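You operate a simulated robot arm through the tools that you are given. There is no shell and no other tool. Be economical: measure what you need, move in short steps, check, and stop when the job is done.

Carry out the task below with a simulated two-armed robot. There is one attempt and no reset: what you move stays moved.

TASK
Jog the long seam round to the pointer at speed 1, then lock the rolls.
Fine: either way round; the black knob goes back to 0; the blue lever locks.

It is judged by the outcome, as a careful person would: the job done as asked, and still so three seconds after it is handed in. It fails if anything else is knocked over, pushed out of place, dropped, spilled or broken.

THE ROBOT
Two 7-joint arms with fingered hands on one trunk, on a base that drives. Base frame: it is fixed to the floor where the robot stands at the start and does not move with it; the origin is under the middle of the robot, x ahead of it, y to its left, z up. Units: mm, degrees, N and s.
The left shoulder is at the start at [24, 215, 1198], the right one opposite. With the tool pointing down near the work surface each hand reaches from about 100 to 640 mm from the robot's upright axis, wherever it stands, measured 20 degrees to its own side. Places, roughly: black knob [500, 200, 900]; blue lever [700, 700, 800]; grey knob [500, 100, 900]; steel tank shell [1200, 400, 1100]; white jog button [400, 100, 900]. Payload 3.6 kg a hand.
The tool frame of a hand sits at the grasp point between the pads (the TCP): z along the fingers, y along the line on which they close. The tips reach 22 mm beyond it. The gripper opens to 132 mm. The gripper's body begins 60 mm behind the TCP. The gripper is a hand of 4 fingers: y runs from the thumb to the fingers, the wrist lies at [0, 0, -203] in the tool frame.
Orientation is that of the tool frame in the base frame, as a unit quaternion [x, y, z, w]. With the fingers straight down and closing along the base's y, the tool's x points along the base's -x, its y along +y and its z along -z.

THE INTERFACE
- The arms move only by the tool nudge_tool. It takes "left_rows", "right_rows" or both (then of equal length, played together; a hand with none holds still); each is a list of rows, each a list of 6 numbers: the shift along the tool's x, y, z in mm, then the turn, a rotation vector about the tool's x, y, z in rad. In form: [[tx, ty, tz, rx, ry, rz], ...]. A call has 1 to 20 rows; each row shifts and turns the commanded pose from where the row before left it, along the tool's axes as they then stand. A row lasts 0.2 s, in which the tool goes at most 50 mm and 8.6 degrees; a call with a longer step from one row to the next is refused whole. Where a pose cannot be reached the arm comes as near as it can. A force on the tool above 40 N (or 10 N above the force at the start of the call, whichever is more), or a blocked arm, ends the call early, and 0.2 s more pass. In this call time passes only in rows, and 0.2 s behind the last. It gives the time, the measured TCP pose, the force on the tool (base axes), the opening and the grip force at its end, in the units of the frame above (readings bear some noise), with the torque about the TCP (base axes, N m) and any sound that the robot's microphone picked up, and new pictures: "pictures" is both (left out), scene, wrist or none (wrist: the cameras of the hands that moved).
- Cameras (640 x 400 px; columns grow to the right, rows downward): "scene" is now at [154.6, 48.5, 1144.3]; the picture's right is [0.54, -0.84, -0.00], its down [-0.03, -0.02, -1.00] and it looks along [0.84, 0.54, -0.03] (base axes); focal length 214 px, centre (320, 200). "left" rides on the left gripper at [-53, -53, -84] in its tool frame; the picture's right is [0.71, -0.71, 0.00], its down [0.53, 0.53, -0.67] and it looks along [0.47, 0.47, 0.74] (tool axes); focal length 247 px, centre (320, 200). "right" rides on the right gripper at [53, -53, -84] in its tool frame; the picture's right is [0.71, 0.71, 0.00], its down [-0.53, 0.53, -0.67] and it looks along [-0.47, 0.47, 0.74] (tool axes); focal length 247 px, centre (320, 200). There is no depth. A picture from a camera that has moved, and an enlarged one, comes with that camera's place and axes in the base frame and with its lens.
- slide_trunk(by): slides the trunk up (or, below 0, down) by that many mm; the arms and the scene camera ride with it, the base frame stays. It gives what a move gives, with no picture.
- roll_base(legs): drives the robot by 1 to 6 legs, each [ahead, turn to the left] in mm and degrees, along the robot's own axes; the way and the turn of a leg run together, so that a leg with both is an arc; at most 1500 mm and 180 degrees a leg. The arms and the cameras ride along, it lands a little off, and it stops where it bumps. It gives what a move gives, and a new picture of the scene camera.
- finger_targets(finger1, finger2, finger3, thumb_bend, hand): sets how far each is bent, from 0 (flat) to 1 (curled in); at 0.3 the hand is open as for a grip, at 0.7 the pads meet at the TCP. One left out holds its place. A second passes; each finger stops where it meets its share of the squeeze, and holds until it gets a number again. It is the only way to open and close the hand. It gives what a move gives, with no picture; readings hold the bend of each and the force on the fingers (four entries, about 0 where the hand has none), thumb and palm.
- turn_head(pan, tilt): turns the head with the scene camera to pan (to the left, within 60 degrees either way) and tilt (down, from -29 to 69), counted from straight ahead of the robot. It gives what a move gives, and a new picture of the scene camera.
- inspect(camera, box): a new picture of the part [left, top, right, bottom] of that camera's present view, enlarged. It takes no simulated time.
- finish_job(): hands the job in; it is judged then, once.

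Work in short steps. Places have to be worked out from the pictures, the camera data and where the tool is seen: move nearer, look again, correct. Check each grasp and each placing, and mend what went wrong. You have 120 turns and 260 pictures in all, those below and enlarged ones among them. Open the grippers and draw the arms clear of the work before you hand the job in, unless the task says otherwise; then end with one line.

The tools are called as name(argument=value, ...) on one line, values as JSON. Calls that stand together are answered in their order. nudge_tool: Moves the arms, as the interface text tells. Its arguments: {"type":"object","properties":{"left_rows":{"type":"array"},"right_rows":{"type":"array"},"pictures":{"type":"string","enum":["both","scene","wrist","none"]}},"required":[]} The other tools are called the same way: slide_trunk (by) slides the trunk up or down; finger_targets (finger1, finger2, finger3, thumb_bend, hand) moves the fingers one by one; roll_base (legs) drives the base; turn_head (pan, tilt) turns the head that bears the scene camera; inspect (camera, box) takes an enlarged picture of a part of a camera's view; finish_job () hands the job in.

At the start:

```text
clock: 0.0
left_ee_pos: [331.3, 352.9, 1236.7]
left_orientation: [-0.002, 1.0, 0.0, 0.0]
left_contact_force: [0.1, 0.0, -0.7]
left_ft_torque: [-0.01, 0.0, 0.04]
left_finger_gap: 131.9
left_grasp_force: 0.2
left_shape: jaw
left_bend: [0.3, 0.3, 0.3, 0.3]
left_finger forces: [0.0, 0.0, 0.1, 0.1, 0.0, 0.1]
right_ee_pos: [288.1, 32.5, 1201.8]
right_orientation: [-0.003, 1.0, 0.001, 0.0]
right_contact_force: [0.4, 0.1, 0.3]
right_ft_torque: [0.02, 0.0, -0.01]
right_finger_gap: 131.6
right_grasp_force: 0.0
right_shape: jaw
right_bend: [0.3, 0.3, 0.3, 0.3]
right_finger forces: [0.0, 0.0, 0.0, 0.0, 0.1, 0.0]
trunk travel left (down, up): [-475.0, 201.0]
robot x, y, heading: [-1.1, 3.1, -0.1]
head pan, tilt: [32.6, 1.8]
```

scene: 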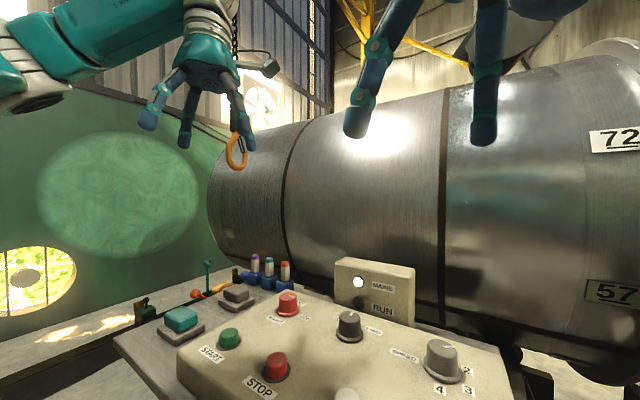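
right: 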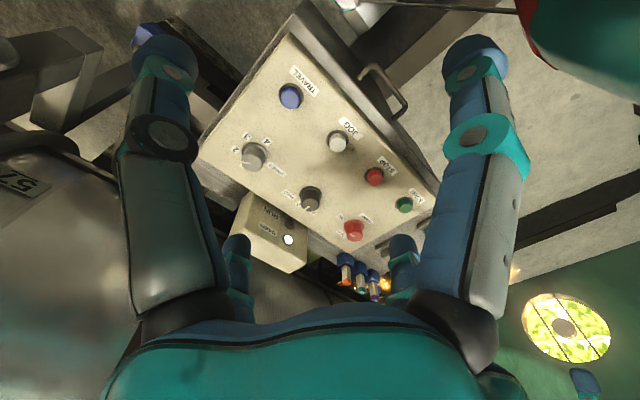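
left: 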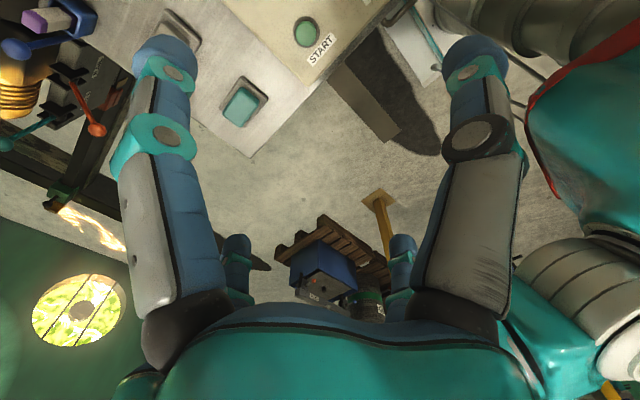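

The panel is below with several knobs and buttons; I enlarge the views to read the labels and find the seam, pointer and levers.

inspect(camera="scene", box=[160, 240, 500, 400])

inspect(camera="right", box=[190, 20, 450, 300])

turn_head(pan=10, tilt=15)

```text
1.88 times, centred on (330, 320) of scene
camera zoom: at [154.6, 48.5, 1144.3], right [0.54, -0.84, 0.0], down [-0.03, -0.02, -1.0], along [0.84, 0.54, -0.03], focal length 404 px, centre (301, -26)
```

zoom: 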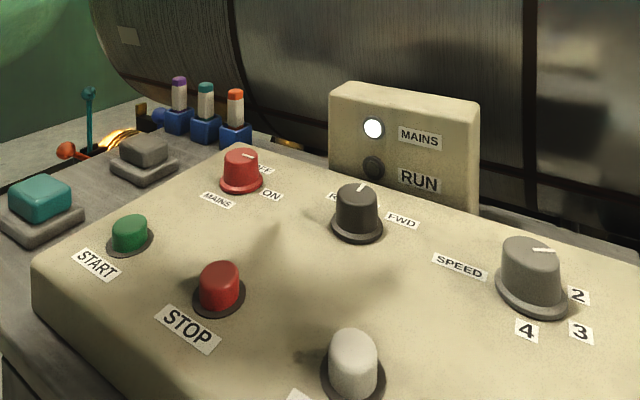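

```text
1.43 times, centred on (320, 160) of right
camera zoom: at [236.3, -22.0, 1285.4], right [-0.71, 0.7, 0.0], down [0.52, 0.53, 0.67], along [0.47, 0.48, -0.74], focal length 353 px, centre (320, 257)
```

zoom: 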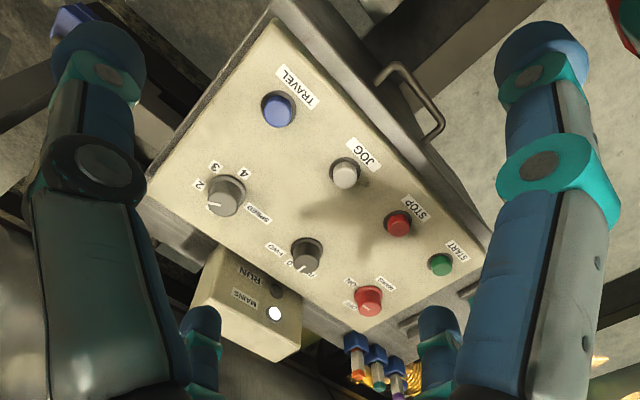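

```text
clock: 0.9
left_ee_pos: [330.7, 352.1, 1240.0]
left_orientation: [-0.003, 1.0, 0.0, 0.0]
left_contact_force: [-0.3, 0.2, 0.8]
left_ft_torque: [0.01, -0.04, 0.0]
left_finger_gap: 131.7
left_grasp_force: 0.0
left_shape: jaw
left_bend: [0.3, 0.3, 0.3, 0.3]
left_finger forces: [0.1, 0.1, 0.0, 0.1, 0.0, 0.0]
right_ee_pos: [288.6, 32.0, 1201.4]
right_orientation: [-0.002, 1.0, 0.001, 0.0]
right_contact_force: [-0.7, 0.1, -0.5]
right_ft_torque: [0.0, -0.02, 0.03]
right_finger_gap: 132.1
right_grasp_force: 0.1
right_shape: jaw
right_bend: [0.3, 0.3, 0.3, 0.3]
right_finger forces: [0.0, 0.1, 0.0, 0.0, 0.0, 0.1]
trunk travel left (down, up): [-475.0, 201.0]
robot x, y, heading: [2.0, -0.2, -0.1]
head pan, tilt: [10.0, 15.0]
camera scene: at [170.1, 15.9, 1123.0], right [0.17, -0.98, 0.0], down [-0.26, -0.05, -0.97], along [0.95, 0.17, -0.26], focal length 214 px, centre (320, 200)
```

scene: 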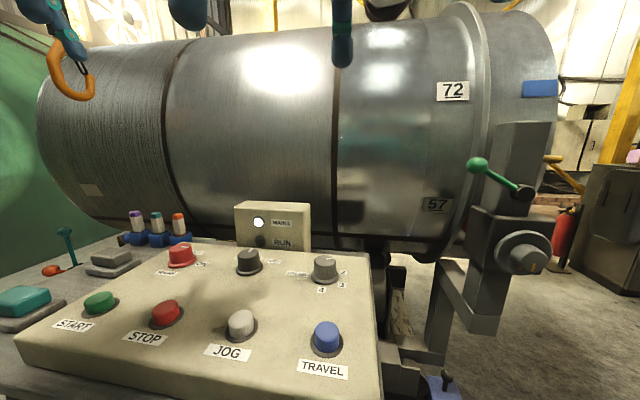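

I check the orange loop, the far right unit and the seam area close up.

inspect(camera="scene", box=[0, 0, 200, 125])

inspect(camera="scene", box=[400, 60, 600, 300])

inspect(camera="scene", box=[0, 200, 380, 400])

turn_head(pan=50, tilt=20)

```text
3.20 times, centred on (100, 62) of scene
camera zoom: at [170.1, 15.9, 1123.0], right [0.17, -0.98, 0.0], down [-0.26, -0.05, -0.97], along [0.95, 0.17, -0.26], focal length 686 px, centre (1024, 640)
```

zoom: 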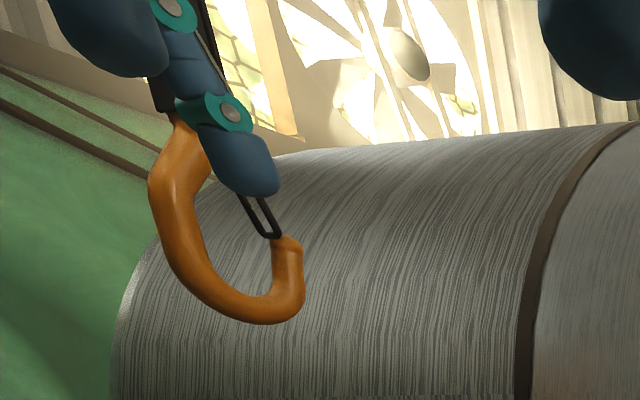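

```text
1.67 times, centred on (500, 180) of scene
camera zoom: at [170.1, 15.9, 1123.0], right [0.17, -0.98, 0.0], down [-0.26, -0.05, -0.97], along [0.95, 0.17, -0.26], focal length 358 px, centre (20, 233)
```

zoom: 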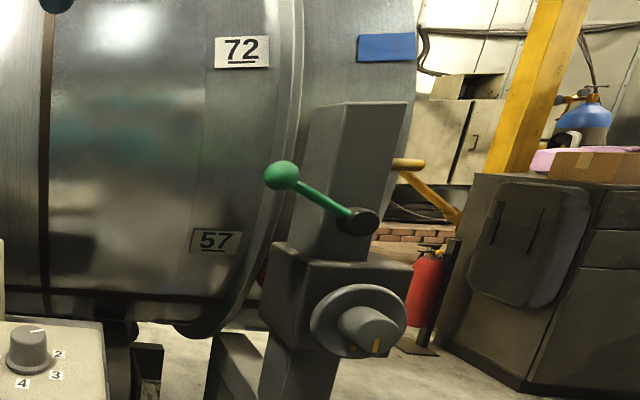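

```text
1.68 times, centred on (190, 300) of scene
camera zoom: at [170.1, 15.9, 1123.0], right [0.17, -0.98, 0.0], down [-0.26, -0.05, -0.97], along [0.95, 0.17, -0.26], focal length 361 px, centre (539, 32)
```

zoom: 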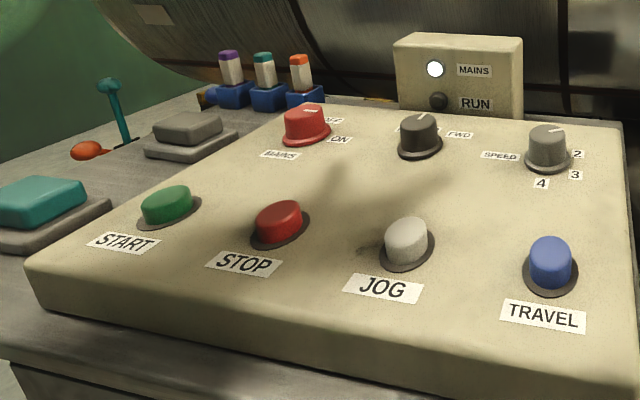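

```text
clock: 1.9
left_ee_pos: [329.4, 352.2, 1238.2]
left_orientation: [-0.002, 1.0, 0.0, 0.0]
left_contact_force: [-0.4, -0.4, 0.4]
left_ft_torque: [0.01, -0.02, 0.0]
left_finger_gap: 131.9
left_grasp_force: 0.1
left_shape: jaw
left_bend: [0.3, 0.3, 0.3, 0.3]
left_finger forces: [0.0, 0.2, 0.1, 0.0, 0.1, 0.1]
right_ee_pos: [288.8, 32.4, 1202.6]
right_orientation: [-0.003, 1.0, 0.0, -0.001]
right_contact_force: [-0.5, -0.3, -0.9]
right_ft_torque: [0.0, -0.02, 0.0]
right_finger_gap: 131.7
right_grasp_force: 0.1
right_shape: jaw
right_bend: [0.3, 0.3, 0.3, 0.3]
right_finger forces: [0.0, 0.0, 0.0, 0.0, 0.0, 0.0]
trunk travel left (down, up): [-475.0, 201.0]
robot x, y, heading: [2.4, -0.7, -0.2]
head pan, tilt: [50.0, 20.0]
camera scene: at [138.1, 70.8, 1114.8], right [0.77, -0.64, 0.0], down [-0.22, -0.26, -0.94], along [0.6, 0.72, -0.34], focal length 214 px, centre (320, 200)
```

scene: 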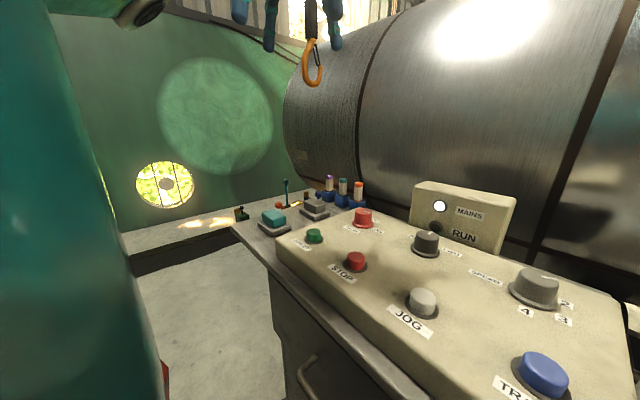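

I zoom on the levers at the far end of the bench and the whole panel.

inspect(camera="scene", box=[220, 160, 380, 260])

inspect(camera="scene", box=[320, 170, 620, 380])

inspect(camera="left", box=[0, 0, 130, 260])

```text
4.00 times, centred on (300, 210) of scene
camera zoom: at [138.1, 70.8, 1114.8], right [0.77, -0.64, 0.0], down [-0.22, -0.26, -0.94], along [0.6, 0.72, -0.34], focal length 858 px, centre (400, 160)
```

zoom: 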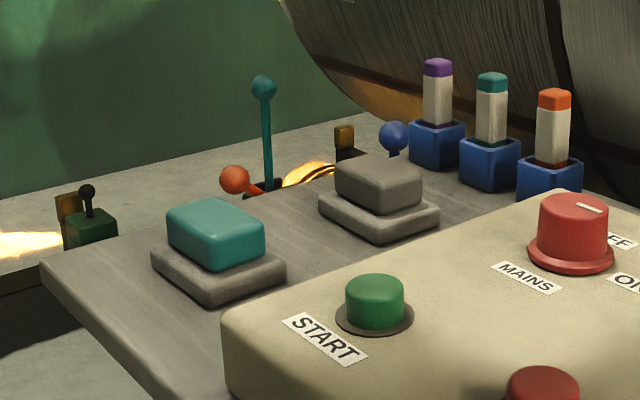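

```text
1.90 times, centred on (470, 275) of scene
camera zoom: at [138.1, 70.8, 1114.8], right [0.77, -0.64, 0.0], down [-0.22, -0.26, -0.94], along [0.6, 0.72, -0.34], focal length 408 px, centre (34, 57)
```

zoom: 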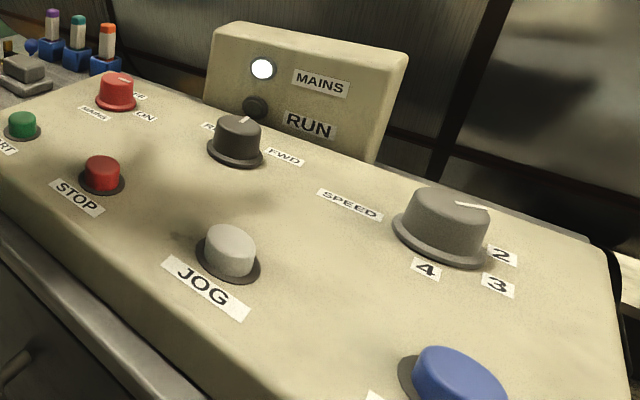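

```text
1.54 times, centred on (65, 130) of left
camera zoom: at [384.7, 299.4, 1320.1], right [-0.7, -0.71, 0.0], down [-0.53, 0.52, 0.67], along [-0.48, 0.47, -0.74], focal length 380 px, centre (712, 308)
```

zoom: 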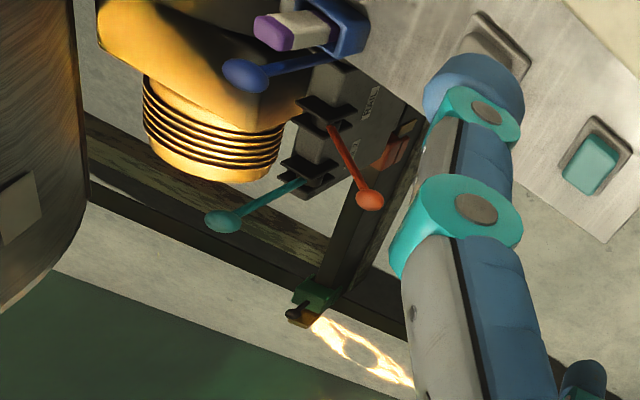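

Next I look further around for the pointer and the seam: upward left and upward ahead, then right.

turn_head(pan=55, tilt=-15)

turn_head(pan=-20, tilt=0)

turn_head(pan=30, tilt=50)

```text
clock: 2.9
left_ee_pos: [330.1, 351.6, 1238.2]
left_orientation: [-0.004, 1.0, 0.0, 0.0]
left_contact_force: [-1.0, 0.1, 0.0]
left_ft_torque: [0.01, -0.01, 0.0]
left_finger_gap: 131.8
left_grasp_force: 0.0
left_shape: jaw
left_bend: [0.3, 0.3, 0.3, 0.3]
left_finger forces: [0.1, 0.0, 0.1, 0.0, 0.0, 0.0]
right_ee_pos: [289.6, 31.8, 1202.4]
right_orientation: [-0.004, 1.0, 0.0, -0.001]
right_contact_force: [-0.6, 0.5, 0.6]
right_ft_torque: [-0.02, -0.01, 0.02]
right_finger_gap: 131.8
right_grasp_force: 0.0
right_shape: jaw
right_bend: [0.3, 0.3, 0.3, 0.3]
right_finger forces: [0.0, 0.0, 0.0, 0.0, 0.0, 0.0]
trunk travel left (down, up): [-475.0, 201.0]
robot x, y, heading: [0.4, 1.4, -0.0]
head pan, tilt: [55.0, -15.0]
camera scene: at [124.4, 65.5, 1169.5], right [0.82, -0.57, 0.0], down [0.15, 0.21, -0.97], along [0.55, 0.79, 0.26], focal length 214 px, centre (320, 200)
```

scene: 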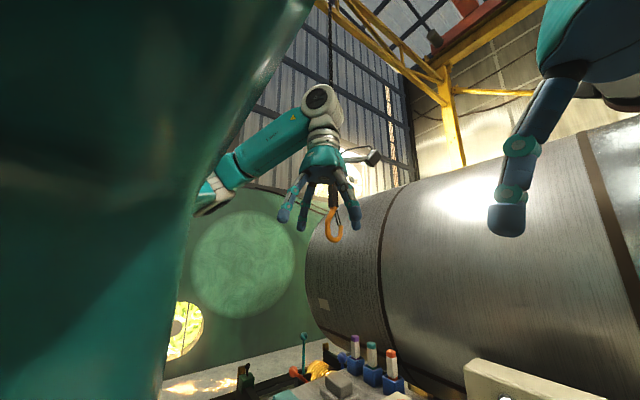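

```text
clock: 4.4
left_ee_pos: [331.5, 351.0, 1237.4]
left_orientation: [-0.003, 1.0, 0.001, 0.0]
left_contact_force: [0.2, -0.4, -0.2]
left_ft_torque: [0.0, 0.01, 0.01]
left_finger_gap: 131.8
left_grasp_force: 0.1
left_shape: jaw
left_bend: [0.3, 0.3, 0.3, 0.3]
left_finger forces: [0.1, 0.1, 0.1, 0.0, 0.1, 0.0]
right_ee_pos: [288.7, 33.0, 1201.6]
right_orientation: [-0.003, 1.0, 0.0, -0.001]
right_contact_force: [0.4, 0.0, -0.5]
right_ft_torque: [0.03, -0.02, 0.0]
right_finger_gap: 132.0
right_grasp_force: 0.0
right_shape: jaw
right_bend: [0.3, 0.3, 0.3, 0.3]
right_finger forces: [0.0, 0.0, 0.0, 0.0, 0.0, 0.0]
trunk travel left (down, up): [-475.0, 201.0]
robot x, y, heading: [-3.2, 0.9, -0.0]
head pan, tilt: [-20.0, 0.0]
camera scene: at [162.8, -31.2, 1147.1], right [-0.34, -0.94, 0.0], down [0.0, 0.0, -1.0], along [0.94, -0.34, 0.0], focal length 214 px, centre (320, 200)
```

scene: 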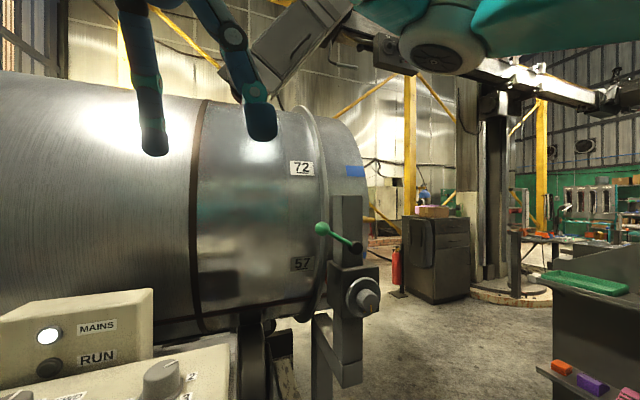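

```text
clock: 5.6
left_ee_pos: [329.7, 350.8, 1237.7]
left_orientation: [-0.003, 1.0, 0.0, 0.0]
left_contact_force: [-0.1, -1.0, 0.1]
left_ft_torque: [-0.02, -0.02, -0.07]
left_finger_gap: 131.9
left_grasp_force: 0.0
left_shape: jaw
left_bend: [0.3, 0.3, 0.3, 0.3]
left_finger forces: [0.0, 0.1, 0.1, 0.0, 0.0, 0.0]
right_ee_pos: [288.2, 32.2, 1201.9]
right_orientation: [-0.002, 1.0, 0.0, -0.001]
right_contact_force: [-0.4, 0.1, 0.1]
right_ft_torque: [0.02, 0.01, 0.03]
right_finger_gap: 131.7
right_grasp_force: 0.0
right_shape: jaw
right_bend: [0.3, 0.3, 0.3, 0.3]
right_finger forces: [0.0, 0.0, 0.0, 0.1, 0.0, 0.1]
trunk travel left (down, up): [-475.0, 201.0]
robot x, y, heading: [-2.2, -0.6, 0.1]
head pan, tilt: [30.0, 50.0]
camera scene: at [144.9, 38.0, 1069.3], right [0.5, -0.87, 0.0], down [-0.66, -0.38, -0.64], along [0.56, 0.32, -0.77], focal length 214 px, centre (320, 200)
```

scene: 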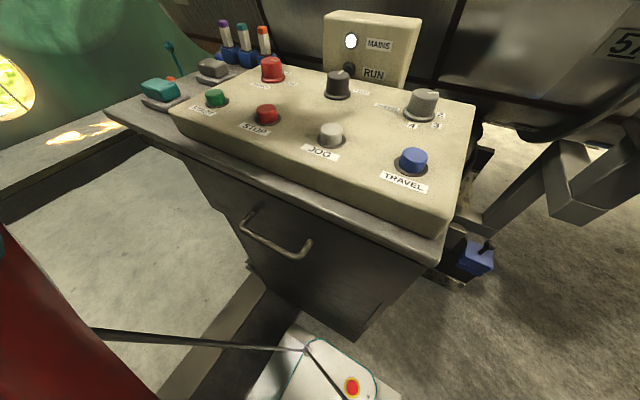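

I raise the trunk to see over the panel and onto the shell top, then look for the pointer.

slide_trunk(by=195)

turn_head(pan=-15, tilt=0)

turn_head(pan=25, tilt=10)

```text
clock: 7.7
left_ee_pos: [330.6, 352.2, 1432.7]
left_orientation: [-0.003, 1.0, 0.0, -0.001]
left_contact_force: [-0.2, 0.5, -0.9]
left_ft_torque: [0.01, 0.0, 0.03]
left_finger_gap: 131.9
left_grasp_force: 0.0
left_shape: jaw
left_bend: [0.3, 0.3, 0.3, 0.3]
left_finger forces: [0.1, 0.0, 0.0, 0.0, 0.1, 0.1]
right_ee_pos: [288.7, 31.9, 1397.0]
right_orientation: [-0.003, 1.0, 0.0, 0.0]
right_contact_force: [-0.6, 0.7, 0.3]
right_ft_torque: [0.0, -0.02, 0.0]
right_finger_gap: 132.0
right_grasp_force: 0.0
right_shape: jaw
right_bend: [0.3, 0.3, 0.3, 0.3]
right_finger forces: [0.1, 0.0, 0.0, 0.0, 0.1, 0.0]
trunk travel left (down, up): [-670.0, 6.0]
robot x, y, heading: [-1.4, -0.4, -0.0]
head pan, tilt: [30.0, 50.0]
```

```text
clock: 8.9
left_ee_pos: [330.5, 351.9, 1433.4]
left_orientation: [-0.002, 1.0, 0.0, 0.001]
left_contact_force: [0.1, 0.0, 0.4]
left_ft_torque: [-0.02, -0.01, 0.0]
left_finger_gap: 132.0
left_grasp_force: 0.3
left_shape: jaw
left_bend: [0.3, 0.3, 0.3, 0.3]
left_finger forces: [0.0, 0.0, 0.0, 0.1, 0.0, 0.1]
right_ee_pos: [288.9, 32.2, 1396.5]
right_orientation: [-0.003, 1.0, 0.0, -0.001]
right_contact_force: [0.3, 0.0, 0.5]
right_ft_torque: [0.0, 0.0, -0.06]
right_finger_gap: 131.8
right_grasp_force: 0.1
right_shape: jaw
right_bend: [0.3, 0.3, 0.3, 0.3]
right_finger forces: [0.0, 0.0, 0.0, 0.0, 0.0, 0.0]
trunk travel left (down, up): [-670.0, 6.0]
robot x, y, heading: [1.0, 2.1, -0.1]
head pan, tilt: [-15.0, 0.0]
camera scene: at [164.8, -23.7, 1343.2], right [-0.26, -0.97, 0.0], down [0.0, 0.0, -1.0], along [0.97, -0.26, 0.0], focal length 214 px, centre (320, 200)
```

scene: 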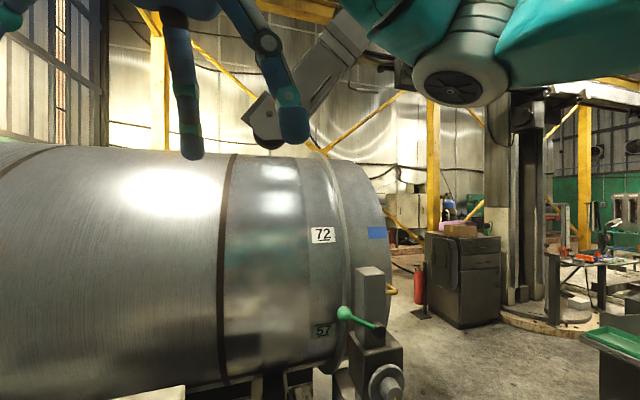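

```text
clock: 10.0
left_ee_pos: [330.6, 352.4, 1433.3]
left_orientation: [-0.003, 1.0, -0.001, 0.0]
left_contact_force: [0.1, -0.4, -0.3]
left_ft_torque: [0.01, 0.01, 0.03]
left_finger_gap: 132.0
left_grasp_force: 0.1
left_shape: jaw
left_bend: [0.3, 0.3, 0.3, 0.3]
left_finger forces: [0.0, 0.1, 0.0, 0.0, 0.0, 0.1]
right_ee_pos: [288.3, 32.9, 1396.6]
right_orientation: [-0.003, 1.0, 0.001, -0.002]
right_contact_force: [-0.2, -0.6, 1.3]
right_ft_torque: [-0.02, 0.0, 0.01]
right_finger_gap: 131.8
right_grasp_force: 0.1
right_shape: jaw
right_bend: [0.3, 0.3, 0.3, 0.3]
right_finger forces: [0.0, 0.1, 0.1, 0.0, 0.0, 0.0]
trunk travel left (down, up): [-670.0, 6.0]
robot x, y, heading: [2.7, 4.9, 0.3]
head pan, tilt: [25.0, 10.0]
camera scene: at [162.1, 38.8, 1327.2], right [0.42, -0.91, 0.0], down [-0.16, -0.07, -0.98], along [0.89, 0.42, -0.17], focal length 214 px, centre (320, 200)
```

scene: 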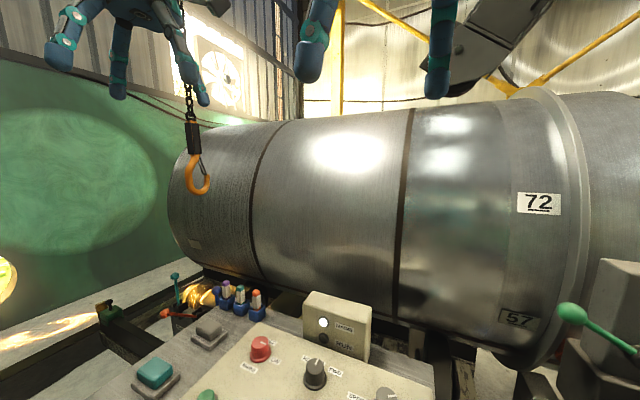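

I zoom on the shell: top, near the green lever, the grey device above.

inspect(camera="scene", box=[400, 60, 640, 360])

inspect(camera="scene", box=[80, 90, 320, 340])

inspect(camera="left", box=[0, 0, 320, 200])

inspect(camera="right", box=[190, 0, 450, 300])

```text
1.33 times, centred on (520, 210) of scene
camera zoom: at [162.1, 38.8, 1327.2], right [0.42, -0.91, 0.0], down [-0.16, -0.07, -0.98], along [0.89, 0.42, -0.17], focal length 286 px, centre (53, 187)
```

zoom: 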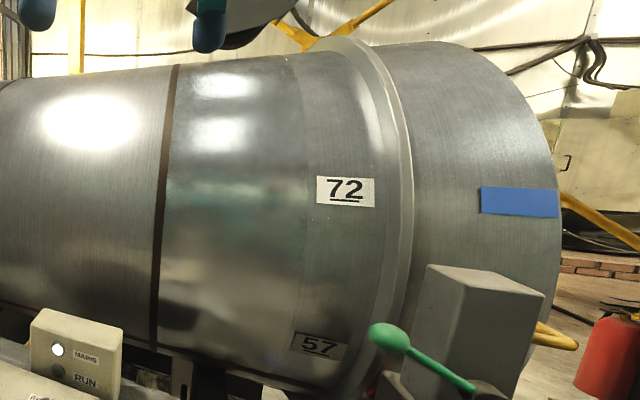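

```text
1.60 times, centred on (200, 215) of scene
camera zoom: at [162.1, 38.8, 1327.2], right [0.42, -0.91, 0.0], down [-0.16, -0.07, -0.98], along [0.89, 0.42, -0.17], focal length 343 px, centre (512, 176)
```

zoom: 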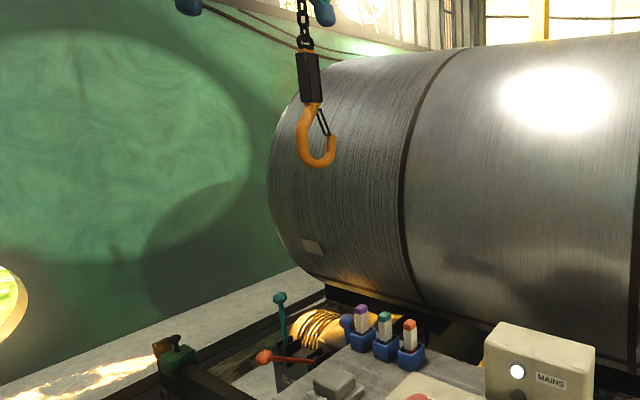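

```text
2.00 times, centred on (160, 100) of left
camera zoom: at [384.9, 299.4, 1515.1], right [-0.7, -0.71, 0.0], down [-0.53, 0.52, 0.67], along [-0.48, 0.47, -0.74], focal length 494 px, centre (640, 400)
```

zoom: 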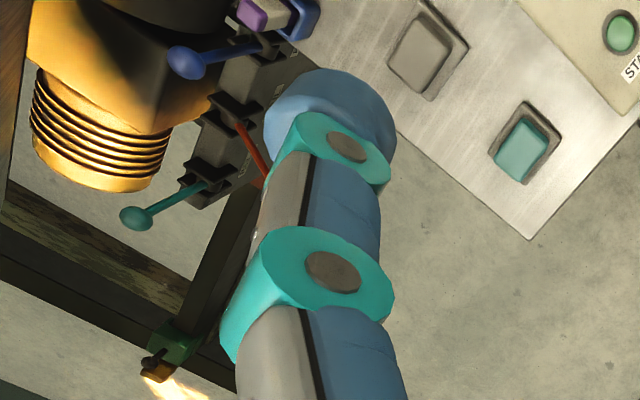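

```text
1.33 times, centred on (320, 150) of right
camera zoom: at [236.5, -22.1, 1480.9], right [-0.71, 0.7, 0.0], down [0.52, 0.53, 0.67], along [0.47, 0.48, -0.74], focal length 329 px, centre (320, 267)
```

zoom: 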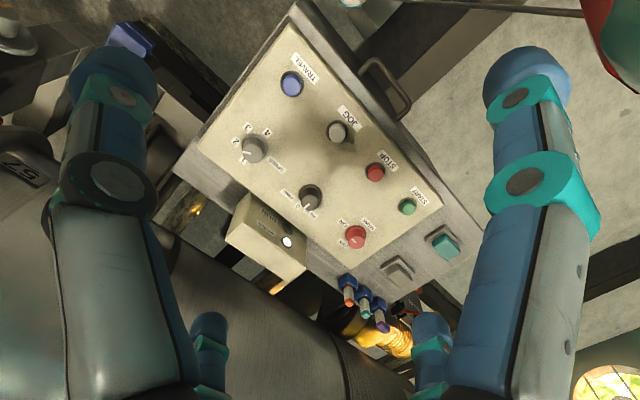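

I look towards the right-hand column by the shell in detail.

turn_head(pan=-5, tilt=20)

inspect(camera="scene", box=[280, 60, 520, 360])

inspect(camera="scene", box=[0, 100, 280, 400])

```text
clock: 10.9
left_ee_pos: [330.7, 351.1, 1432.9]
left_orientation: [-0.003, 1.0, -0.001, 0.0]
left_contact_force: [-0.3, 0.0, 1.0]
left_ft_torque: [0.01, -0.03, 0.02]
left_finger_gap: 132.0
left_grasp_force: 0.0
left_shape: jaw
left_bend: [0.3, 0.3, 0.3, 0.3]
left_finger forces: [0.0, 0.0, 0.0, 0.0, 0.0, 0.0]
right_ee_pos: [288.9, 32.8, 1396.9]
right_orientation: [-0.003, 1.0, 0.0, -0.001]
right_contact_force: [-0.7, -0.1, 0.2]
right_ft_torque: [0.03, -0.01, 0.02]
right_finger_gap: 132.1
right_grasp_force: 0.2
right_shape: jaw
right_bend: [0.3, 0.3, 0.3, 0.3]
right_finger forces: [0.0, 0.0, 0.0, 0.1, 0.0, 0.0]
trunk travel left (down, up): [-670.0, 6.0]
robot x, y, heading: [-1.3, -0.9, -0.1]
head pan, tilt: [-5.0, 20.0]
camera scene: at [170.5, -8.5, 1311.0], right [-0.09, -1.0, 0.0], down [-0.34, 0.03, -0.94], along [0.94, -0.08, -0.34], focal length 214 px, centre (320, 200)
```

scene: 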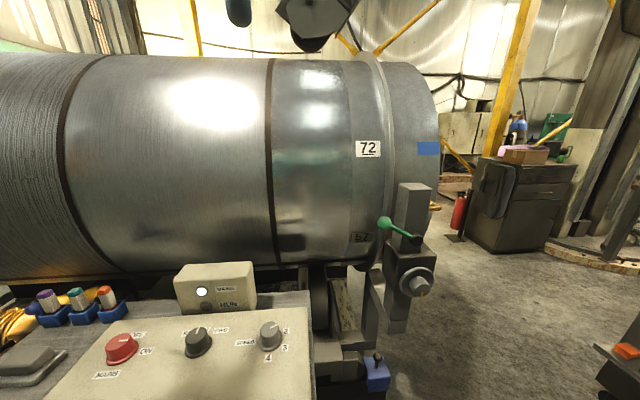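

```text
1.33 times, centred on (400, 210) of scene
camera zoom: at [170.5, -8.5, 1311.0], right [-0.09, -1.0, 0.0], down [-0.34, 0.03, -0.94], along [0.94, -0.08, -0.34], focal length 286 px, centre (213, 187)
```

zoom: 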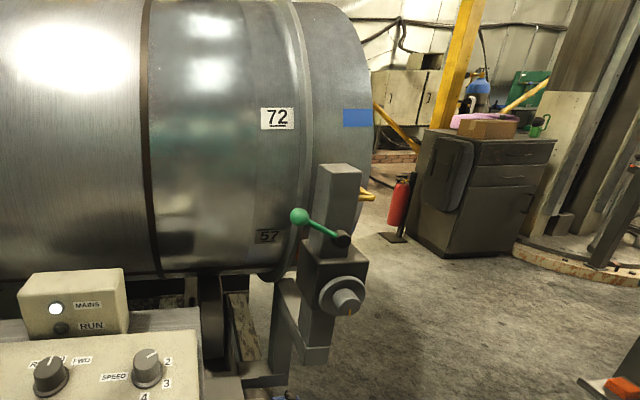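

```text
1.33 times, centred on (140, 250) of scene
camera zoom: at [170.5, -8.5, 1311.0], right [-0.09, -1.0, 0.0], down [-0.34, 0.03, -0.94], along [0.94, -0.08, -0.34], focal length 286 px, centre (560, 133)
```

zoom: 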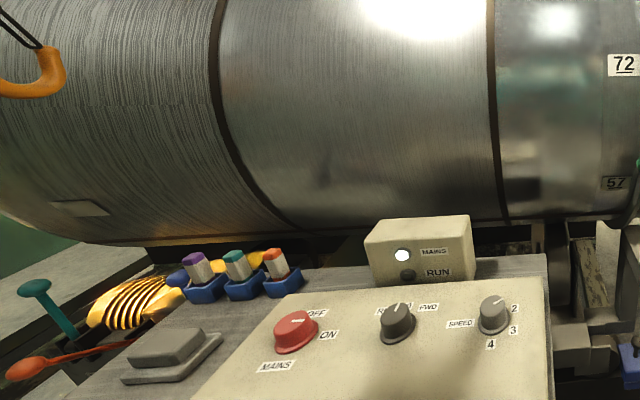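

I zoom hard on the column to see the yellow rod.

inspect(camera="scene", box=[350, 130, 480, 330])

inspect(camera="scene", box=[150, 300, 310, 390])

inspect(camera="scene", box=[200, 0, 460, 160])

```text
2.00 times, centred on (415, 230) of scene
camera zoom: at [170.5, -8.5, 1311.0], right [-0.09, -1.0, 0.0], down [-0.34, 0.03, -0.94], along [0.94, -0.08, -0.34], focal length 429 px, centre (130, 140)
```

zoom: 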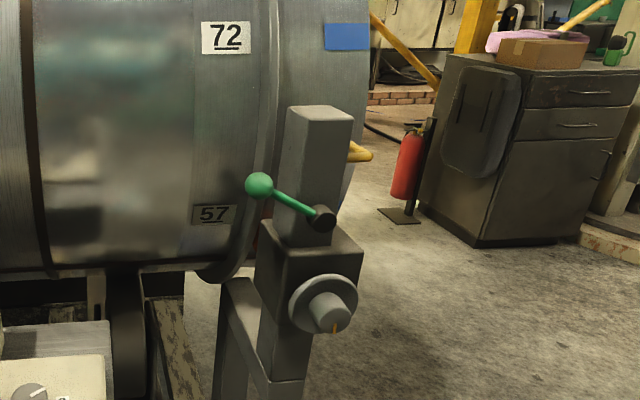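

```text
4.00 times, centred on (230, 345) of scene
camera zoom: at [170.5, -8.5, 1311.0], right [-0.09, -1.0, 0.0], down [-0.34, 0.03, -0.94], along [0.94, -0.08, -0.34], focal length 858 px, centre (680, -380)
```

zoom: 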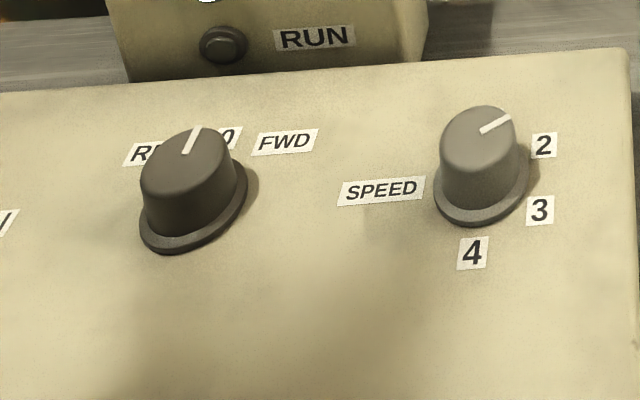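

```text
2.46 times, centred on (330, 80) of scene
camera zoom: at [170.5, -8.5, 1311.0], right [-0.09, -1.0, 0.0], down [-0.34, 0.03, -0.94], along [0.94, -0.08, -0.34], focal length 528 px, centre (295, 495)
```

zoom: 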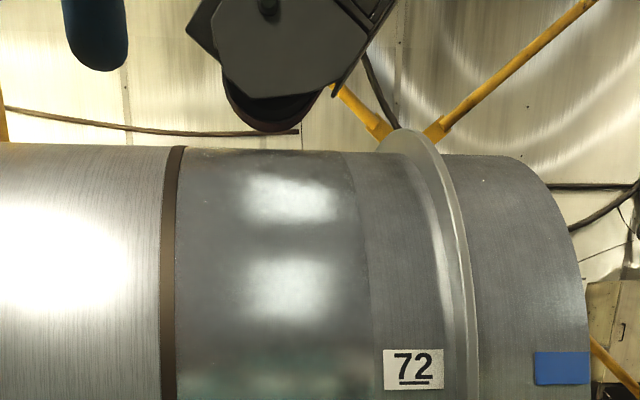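

The seam and pointer are not in view from here, and a yellow rod sits behind the right column. I drive clear to the right of the bench to look from there.

roll_base(legs=[[0, -75], [600, 0]])

turn_head(pan=60, tilt=10)

```text
clock: 13.2
left_ee_pos: [445.3, 87.2, 1434.3]
left_orientation: [0.326, 0.945, 0.002, 0.002]
left_contact_force: [-0.9, 0.3, 0.1]
left_ft_torque: [0.03, -0.04, 0.03]
left_finger_gap: 131.8
left_grasp_force: 0.1
left_shape: jaw
left_bend: [0.3, 0.3, 0.3, 0.3]
left_finger forces: [0.0, 0.0, 0.0, 0.1, 0.0, 0.0]
right_ee_pos: [213.3, -136.3, 1397.5]
right_orientation: [0.327, 0.945, 0.002, 0.0]
right_contact_force: [-0.9, -0.4, 0.4]
right_ft_torque: [0.05, -0.02, 0.0]
right_finger_gap: 131.9
right_grasp_force: 0.1
right_shape: jaw
right_bend: [0.3, 0.3, 0.3, 0.3]
right_finger forces: [0.0, 0.0, 0.0, 0.1, 0.0, 0.0]
trunk travel left (down, up): [-670.0, 6.0]
robot x, y, heading: [-23.2, 23.7, -33.4]
head pan, tilt: [-5.0, 20.0]
stopped in leg 1: the robot was blocked; the commanded pose is now the measured one
camera scene: at [108.9, -78.6, 1311.1], right [-0.62, -0.78, 0.0], down [-0.27, 0.21, -0.94], along [0.74, -0.58, -0.34], focal length 214 px, centre (320, 200)
```

scene: 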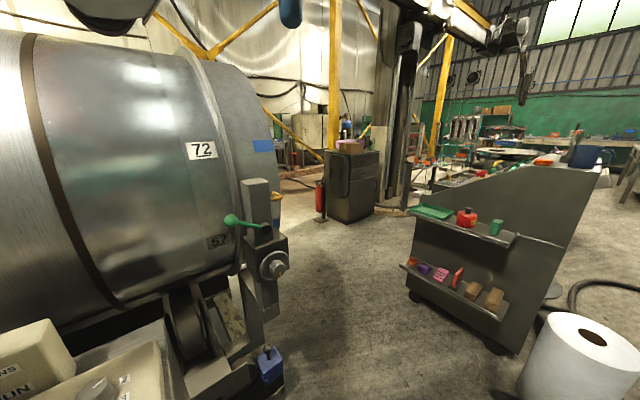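

```text
clock: 14.6
left_ee_pos: [450.3, 88.6, 1433.5]
left_orientation: [0.326, 0.945, 0.0, 0.0]
left_contact_force: [-0.1, -0.4, 0.9]
left_ft_torque: [0.02, 0.0, 0.0]
left_finger_gap: 132.2
left_grasp_force: 0.0
left_shape: jaw
left_bend: [0.3, 0.3, 0.3, 0.3]
left_finger forces: [0.1, 0.1, 0.0, 0.0, 0.0, 0.0]
right_ee_pos: [217.3, -133.4, 1396.2]
right_orientation: [0.327, 0.945, -0.001, 0.0]
right_contact_force: [0.6, 0.6, -0.4]
right_ft_torque: [-0.01, 0.01, -0.02]
right_finger_gap: 132.0
right_grasp_force: 0.1
right_shape: jaw
right_bend: [0.3, 0.3, 0.3, 0.3]
right_finger forces: [0.0, 0.0, 0.1, 0.1, 0.0, 0.1]
trunk travel left (down, up): [-670.0, 6.0]
robot x, y, heading: [-28.5, 23.3, -33.5]
head pan, tilt: [60.0, 10.0]
camera scene: at [122.1, 22.8, 1327.2], right [0.45, -0.89, 0.0], down [-0.16, -0.08, -0.98], along [0.88, 0.44, -0.17], focal length 214 px, centre (320, 200)
```

scene: 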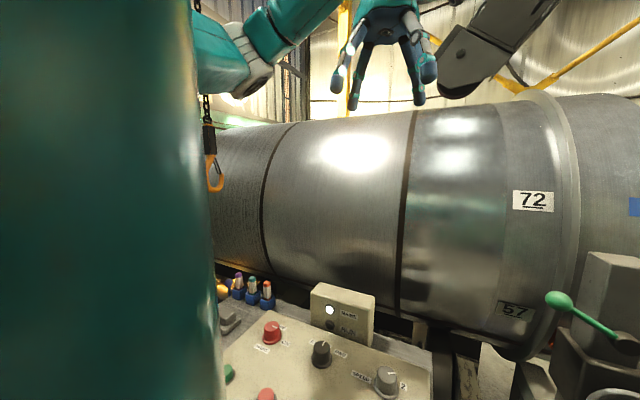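

The base corner touched the bench. I back away along the heading, then turn in the free space.

roll_base(legs=[[-300, 0], [0, -35]])

```text
clock: 18.4
left_ee_pos: [145.3, 2.7, 1440.4]
left_orientation: [0.583, 0.812, -0.003, 0.008]
left_contact_force: [-1.3, -0.7, 1.0]
left_ft_torque: [0.02, 0.02, 0.0]
left_finger_gap: 131.9
left_grasp_force: 0.1
left_shape: jaw
left_bend: [0.3, 0.3, 0.3, 0.3]
left_finger forces: [0.0, 0.0, 0.1, 0.0, 0.1, 0.1]
right_ee_pos: [-173.9, -57.3, 1402.1]
right_orientation: [0.583, 0.813, -0.004, 0.008]
right_contact_force: [-0.5, 0.4, 0.3]
right_ft_torque: [-0.01, 0.0, -0.02]
right_finger_gap: 132.0
right_grasp_force: 0.1
right_shape: jaw
right_bend: [0.3, 0.3, 0.3, 0.3]
right_finger forces: [0.0, 0.1, 0.1, 0.0, 0.0, 0.0]
trunk travel left (down, up): [-670.0, 6.0]
robot x, y, heading: [-246.8, 201.9, -67.4]
head pan, tilt: [60.0, 10.0]
stopped in leg 2: the robot was blocked; the commanded pose is now the measured one
camera scene: at [-119.8, 108.8, 1326.7], right [-0.13, -0.99, -0.01], down [-0.17, 0.03, -0.98], along [0.98, -0.12, -0.18], focal length 214 px, centre (320, 200)
```

scene: 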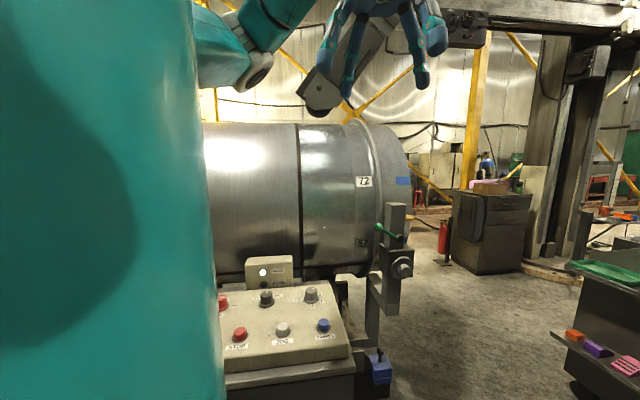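

The turn was stopped again. I look around the base for what it touches.

turn_head(pan=0, tilt=55)

turn_head(pan=-60, tilt=40)

inspect(camera="left", box=[0, 0, 640, 400])

inspect(camera="right", box=[0, 0, 640, 400])

```text
clock: 19.7
left_ee_pos: [146.1, 3.5, 1439.9]
left_orientation: [0.582, 0.813, -0.002, 0.008]
left_contact_force: [-0.2, -0.1, -0.3]
left_ft_torque: [0.0, -0.01, 0.01]
left_finger_gap: 132.0
left_grasp_force: 0.1
left_shape: jaw
left_bend: [0.3, 0.3, 0.3, 0.3]
left_finger forces: [0.1, 0.1, 0.0, 0.0, 0.0, 0.0]
right_ee_pos: [-172.7, -57.3, 1402.1]
right_orientation: [0.583, 0.812, -0.006, 0.007]
right_contact_force: [0.4, 0.5, 0.9]
right_ft_torque: [-0.02, 0.02, 0.02]
right_finger_gap: 132.1
right_grasp_force: 0.1
right_shape: jaw
right_bend: [0.3, 0.3, 0.3, 0.3]
right_finger forces: [0.0, 0.1, 0.0, 0.1, 0.0, 0.0]
trunk travel left (down, up): [-670.0, 6.0]
robot x, y, heading: [-245.0, 203.0, -67.2]
head pan, tilt: [0.0, 55.0]
camera scene: at [-183.3, 55.5, 1258.1], right [-0.92, -0.39, 0.0], down [-0.32, 0.76, -0.57], along [0.22, -0.52, -0.82], focal length 214 px, centre (320, 200)
```

scene: 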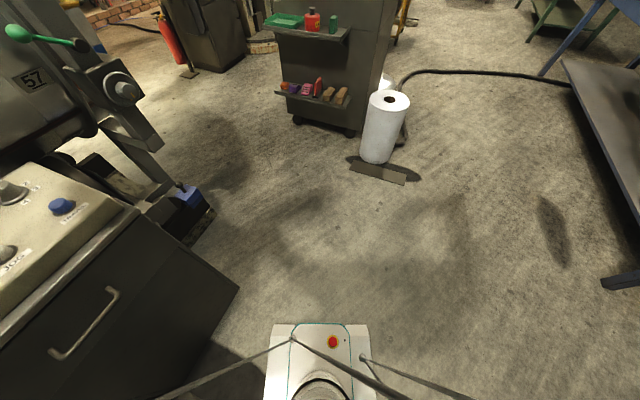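

```text
clock: 21.0
left_ee_pos: [146.5, 4.1, 1439.9]
left_orientation: [0.582, 0.813, -0.003, 0.008]
left_contact_force: [0.5, -0.6, -0.3]
left_ft_torque: [-0.02, -0.01, 0.01]
left_finger_gap: 131.9
left_grasp_force: 0.0
left_shape: jaw
left_bend: [0.3, 0.3, 0.3, 0.3]
left_finger forces: [0.0, 0.0, 0.0, 0.1, 0.0, 0.1]
right_ee_pos: [-172.4, -57.5, 1401.4]
right_orientation: [0.584, 0.812, -0.006, 0.007]
right_contact_force: [-0.8, -0.1, -0.8]
right_ft_torque: [0.0, -0.01, 0.0]
right_finger_gap: 131.8
right_grasp_force: 0.2
right_shape: jaw
right_bend: [0.3, 0.3, 0.3, 0.3]
right_finger forces: [0.0, 0.1, 0.0, 0.0, 0.1, 0.0]
trunk travel left (down, up): [-670.0, 6.0]
robot x, y, heading: [-243.2, 205.4, -67.1]
head pan, tilt: [-60.0, 40.0]
camera scene: at [-262.8, 54.0, 1278.9], right [-0.8, 0.6, 0.01], down [0.39, 0.52, -0.76], along [-0.47, -0.6, -0.65], focal length 214 px, centre (320, 200)
```

scene: 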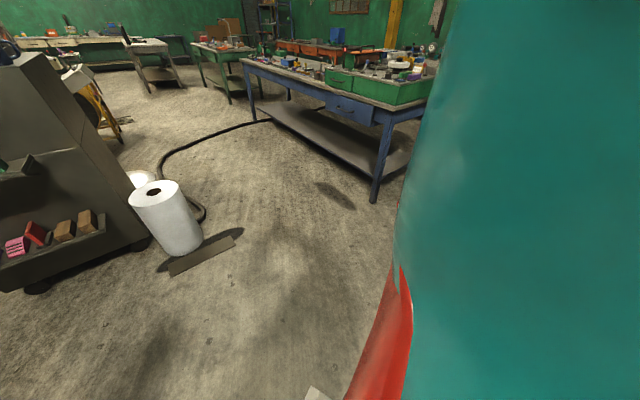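

```text
1.00 times, centred on (320, 200) of left (not enlarged: the box is as wide or as high as the picture)
camera zoom: at [112.6, -62.6, 1522.5], right [-0.9, 0.44, -0.01], down [0.32, 0.68, 0.66], along [0.3, 0.59, -0.75], focal length 247 px, centre (320, 200)
```

zoom: 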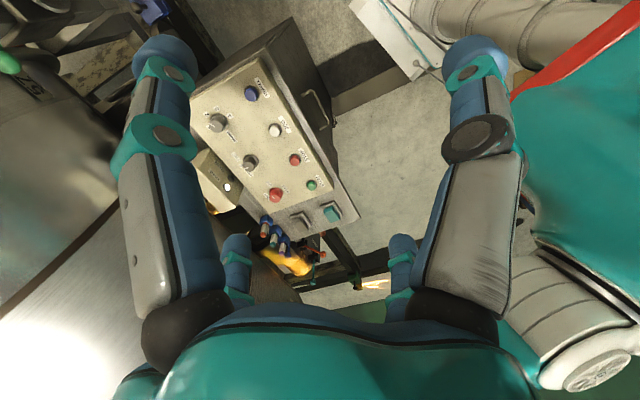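

```text
1.00 times, centred on (320, 200) of right (not enlarged: the box is as wide or as high as the picture)
camera zoom: at [-239.1, -23.2, 1484.8], right [0.44, 0.9, -0.01], down [0.66, -0.32, 0.68], along [0.6, -0.31, -0.74], focal length 247 px, centre (320, 200)
```

zoom: 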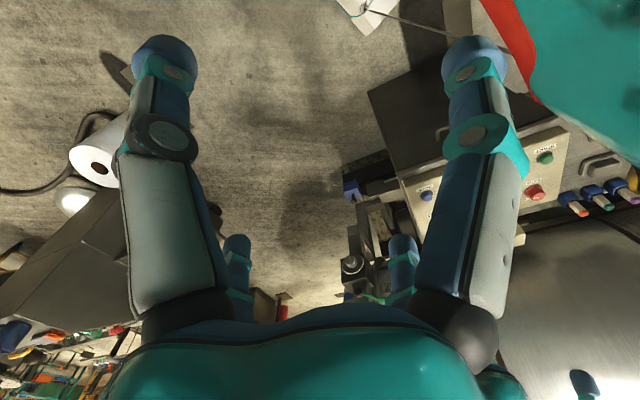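

Front is clear; the bump is behind. I drive forward past the bench corner to its right.

roll_base(legs=[[750, 0], [0, 45]])

turn_head(pan=20, tilt=10)

```text
clock: 27.1
left_ee_pos: [465.2, -352.5, 1439.9]
left_orientation: [0.228, 0.974, -0.001, 0.009]
left_contact_force: [1.8, -1.3, -0.7]
left_ft_torque: [0.0, 0.0, 0.0]
left_finger_gap: 131.9
left_grasp_force: 0.0
left_shape: jaw
left_bend: [0.3, 0.3, 0.3, 0.3]
left_finger forces: [0.0, 0.0, 0.0, 0.1, 0.0, 0.1]
right_ee_pos: [281.9, -618.2, 1401.6]
right_orientation: [0.229, 0.973, -0.003, 0.008]
right_contact_force: [-0.4, 0.0, -0.8]
right_ft_torque: [0.02, 0.0, 0.07]
right_finger_gap: 132.0
right_grasp_force: 0.1
right_shape: jaw
right_bend: [0.3, 0.3, 0.3, 0.3]
right_finger forces: [0.0, 0.1, 0.0, 0.0, 0.0, 0.0]
trunk travel left (down, up): [-670.0, 6.0]
robot x, y, heading: [33.6, -518.0, -22.5]
head pan, tilt: [-60.0, 40.0]
camera scene: at [116.8, -632.6, 1279.6], right [-0.99, -0.13, 0.0], down [-0.08, 0.64, -0.77], along [0.1, -0.76, -0.64], focal length 214 px, centre (320, 200)
```

scene: 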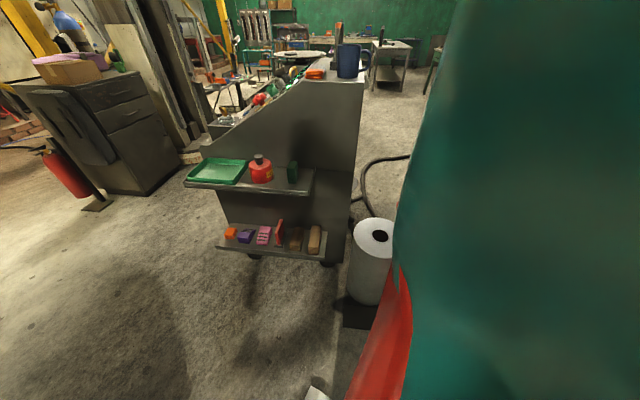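

```text
clock: 28.7
left_ee_pos: [465.2, -352.9, 1438.5]
left_orientation: [0.229, 0.973, 0.0, 0.009]
left_contact_force: [-0.4, 0.7, 0.3]
left_ft_torque: [0.0, 0.01, 0.05]
left_finger_gap: 132.1
left_grasp_force: 0.1
left_shape: jaw
left_bend: [0.3, 0.3, 0.3, 0.3]
left_finger forces: [0.0, 0.0, 0.0, 0.0, 0.0, 0.1]
right_ee_pos: [282.7, -618.3, 1402.7]
right_orientation: [0.23, 0.973, -0.003, 0.009]
right_contact_force: [0.4, 0.8, 0.8]
right_ft_torque: [0.0, 0.02, 0.02]
right_finger_gap: 132.1
right_grasp_force: 0.1
right_shape: jaw
right_bend: [0.3, 0.3, 0.3, 0.3]
right_finger forces: [0.1, 0.0, 0.0, 0.0, 0.1, 0.0]
trunk travel left (down, up): [-670.0, 6.0]
robot x, y, heading: [37.5, -520.0, -22.7]
head pan, tilt: [20.0, 10.0]
camera scene: at [199.0, -552.6, 1327.2], right [-0.05, -1.0, 0.0], down [-0.17, 0.01, -0.98], along [0.98, -0.04, -0.17], focal length 214 px, centre (320, 200)
```

scene: 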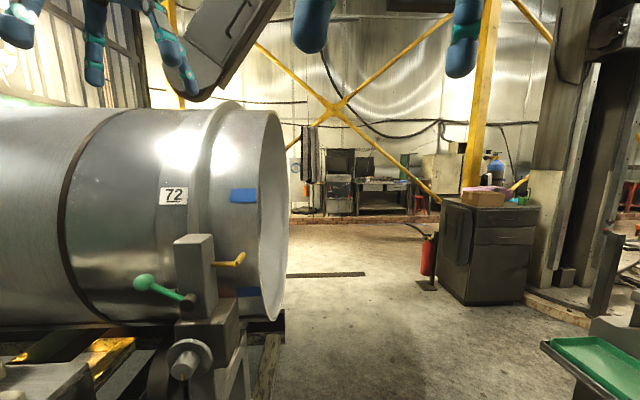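

From here the yellow rod on the column is visible. I zoom in on it and the shell end.

inspect(camera="scene", box=[120, 90, 320, 400])

inspect(camera="scene", box=[160, 220, 300, 310])

```text
1.29 times, centred on (220, 245) of scene
camera zoom: at [199.0, -552.6, 1327.2], right [-0.05, -1.0, 0.0], down [-0.17, 0.01, -0.98], along [0.98, -0.04, -0.17], focal length 277 px, centre (449, 142)
```

zoom: 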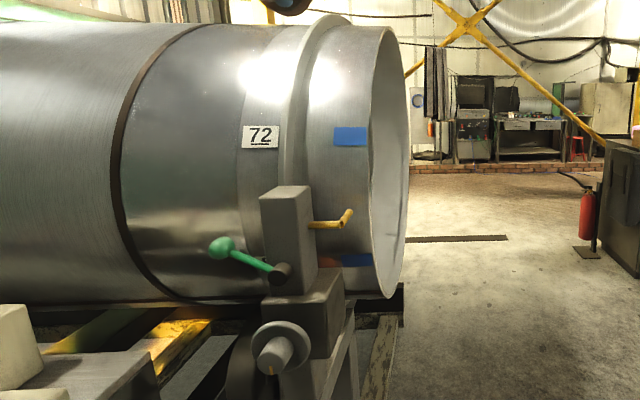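

```text
4.44 times, centred on (230, 265) of scene
camera zoom: at [199.0, -552.6, 1327.2], right [-0.05, -1.0, 0.0], down [-0.17, 0.01, -0.98], along [0.98, -0.04, -0.17], focal length 953 px, centre (720, -89)
```

zoom: 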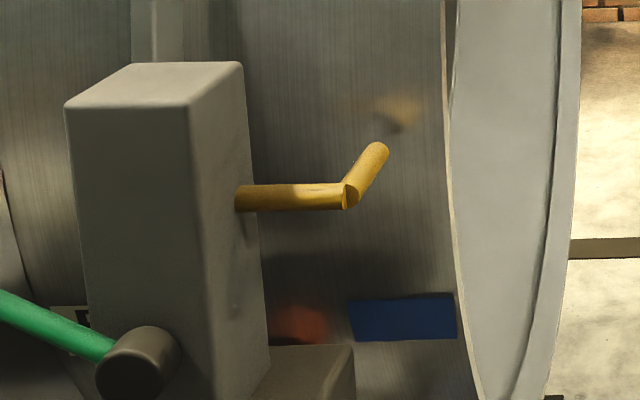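

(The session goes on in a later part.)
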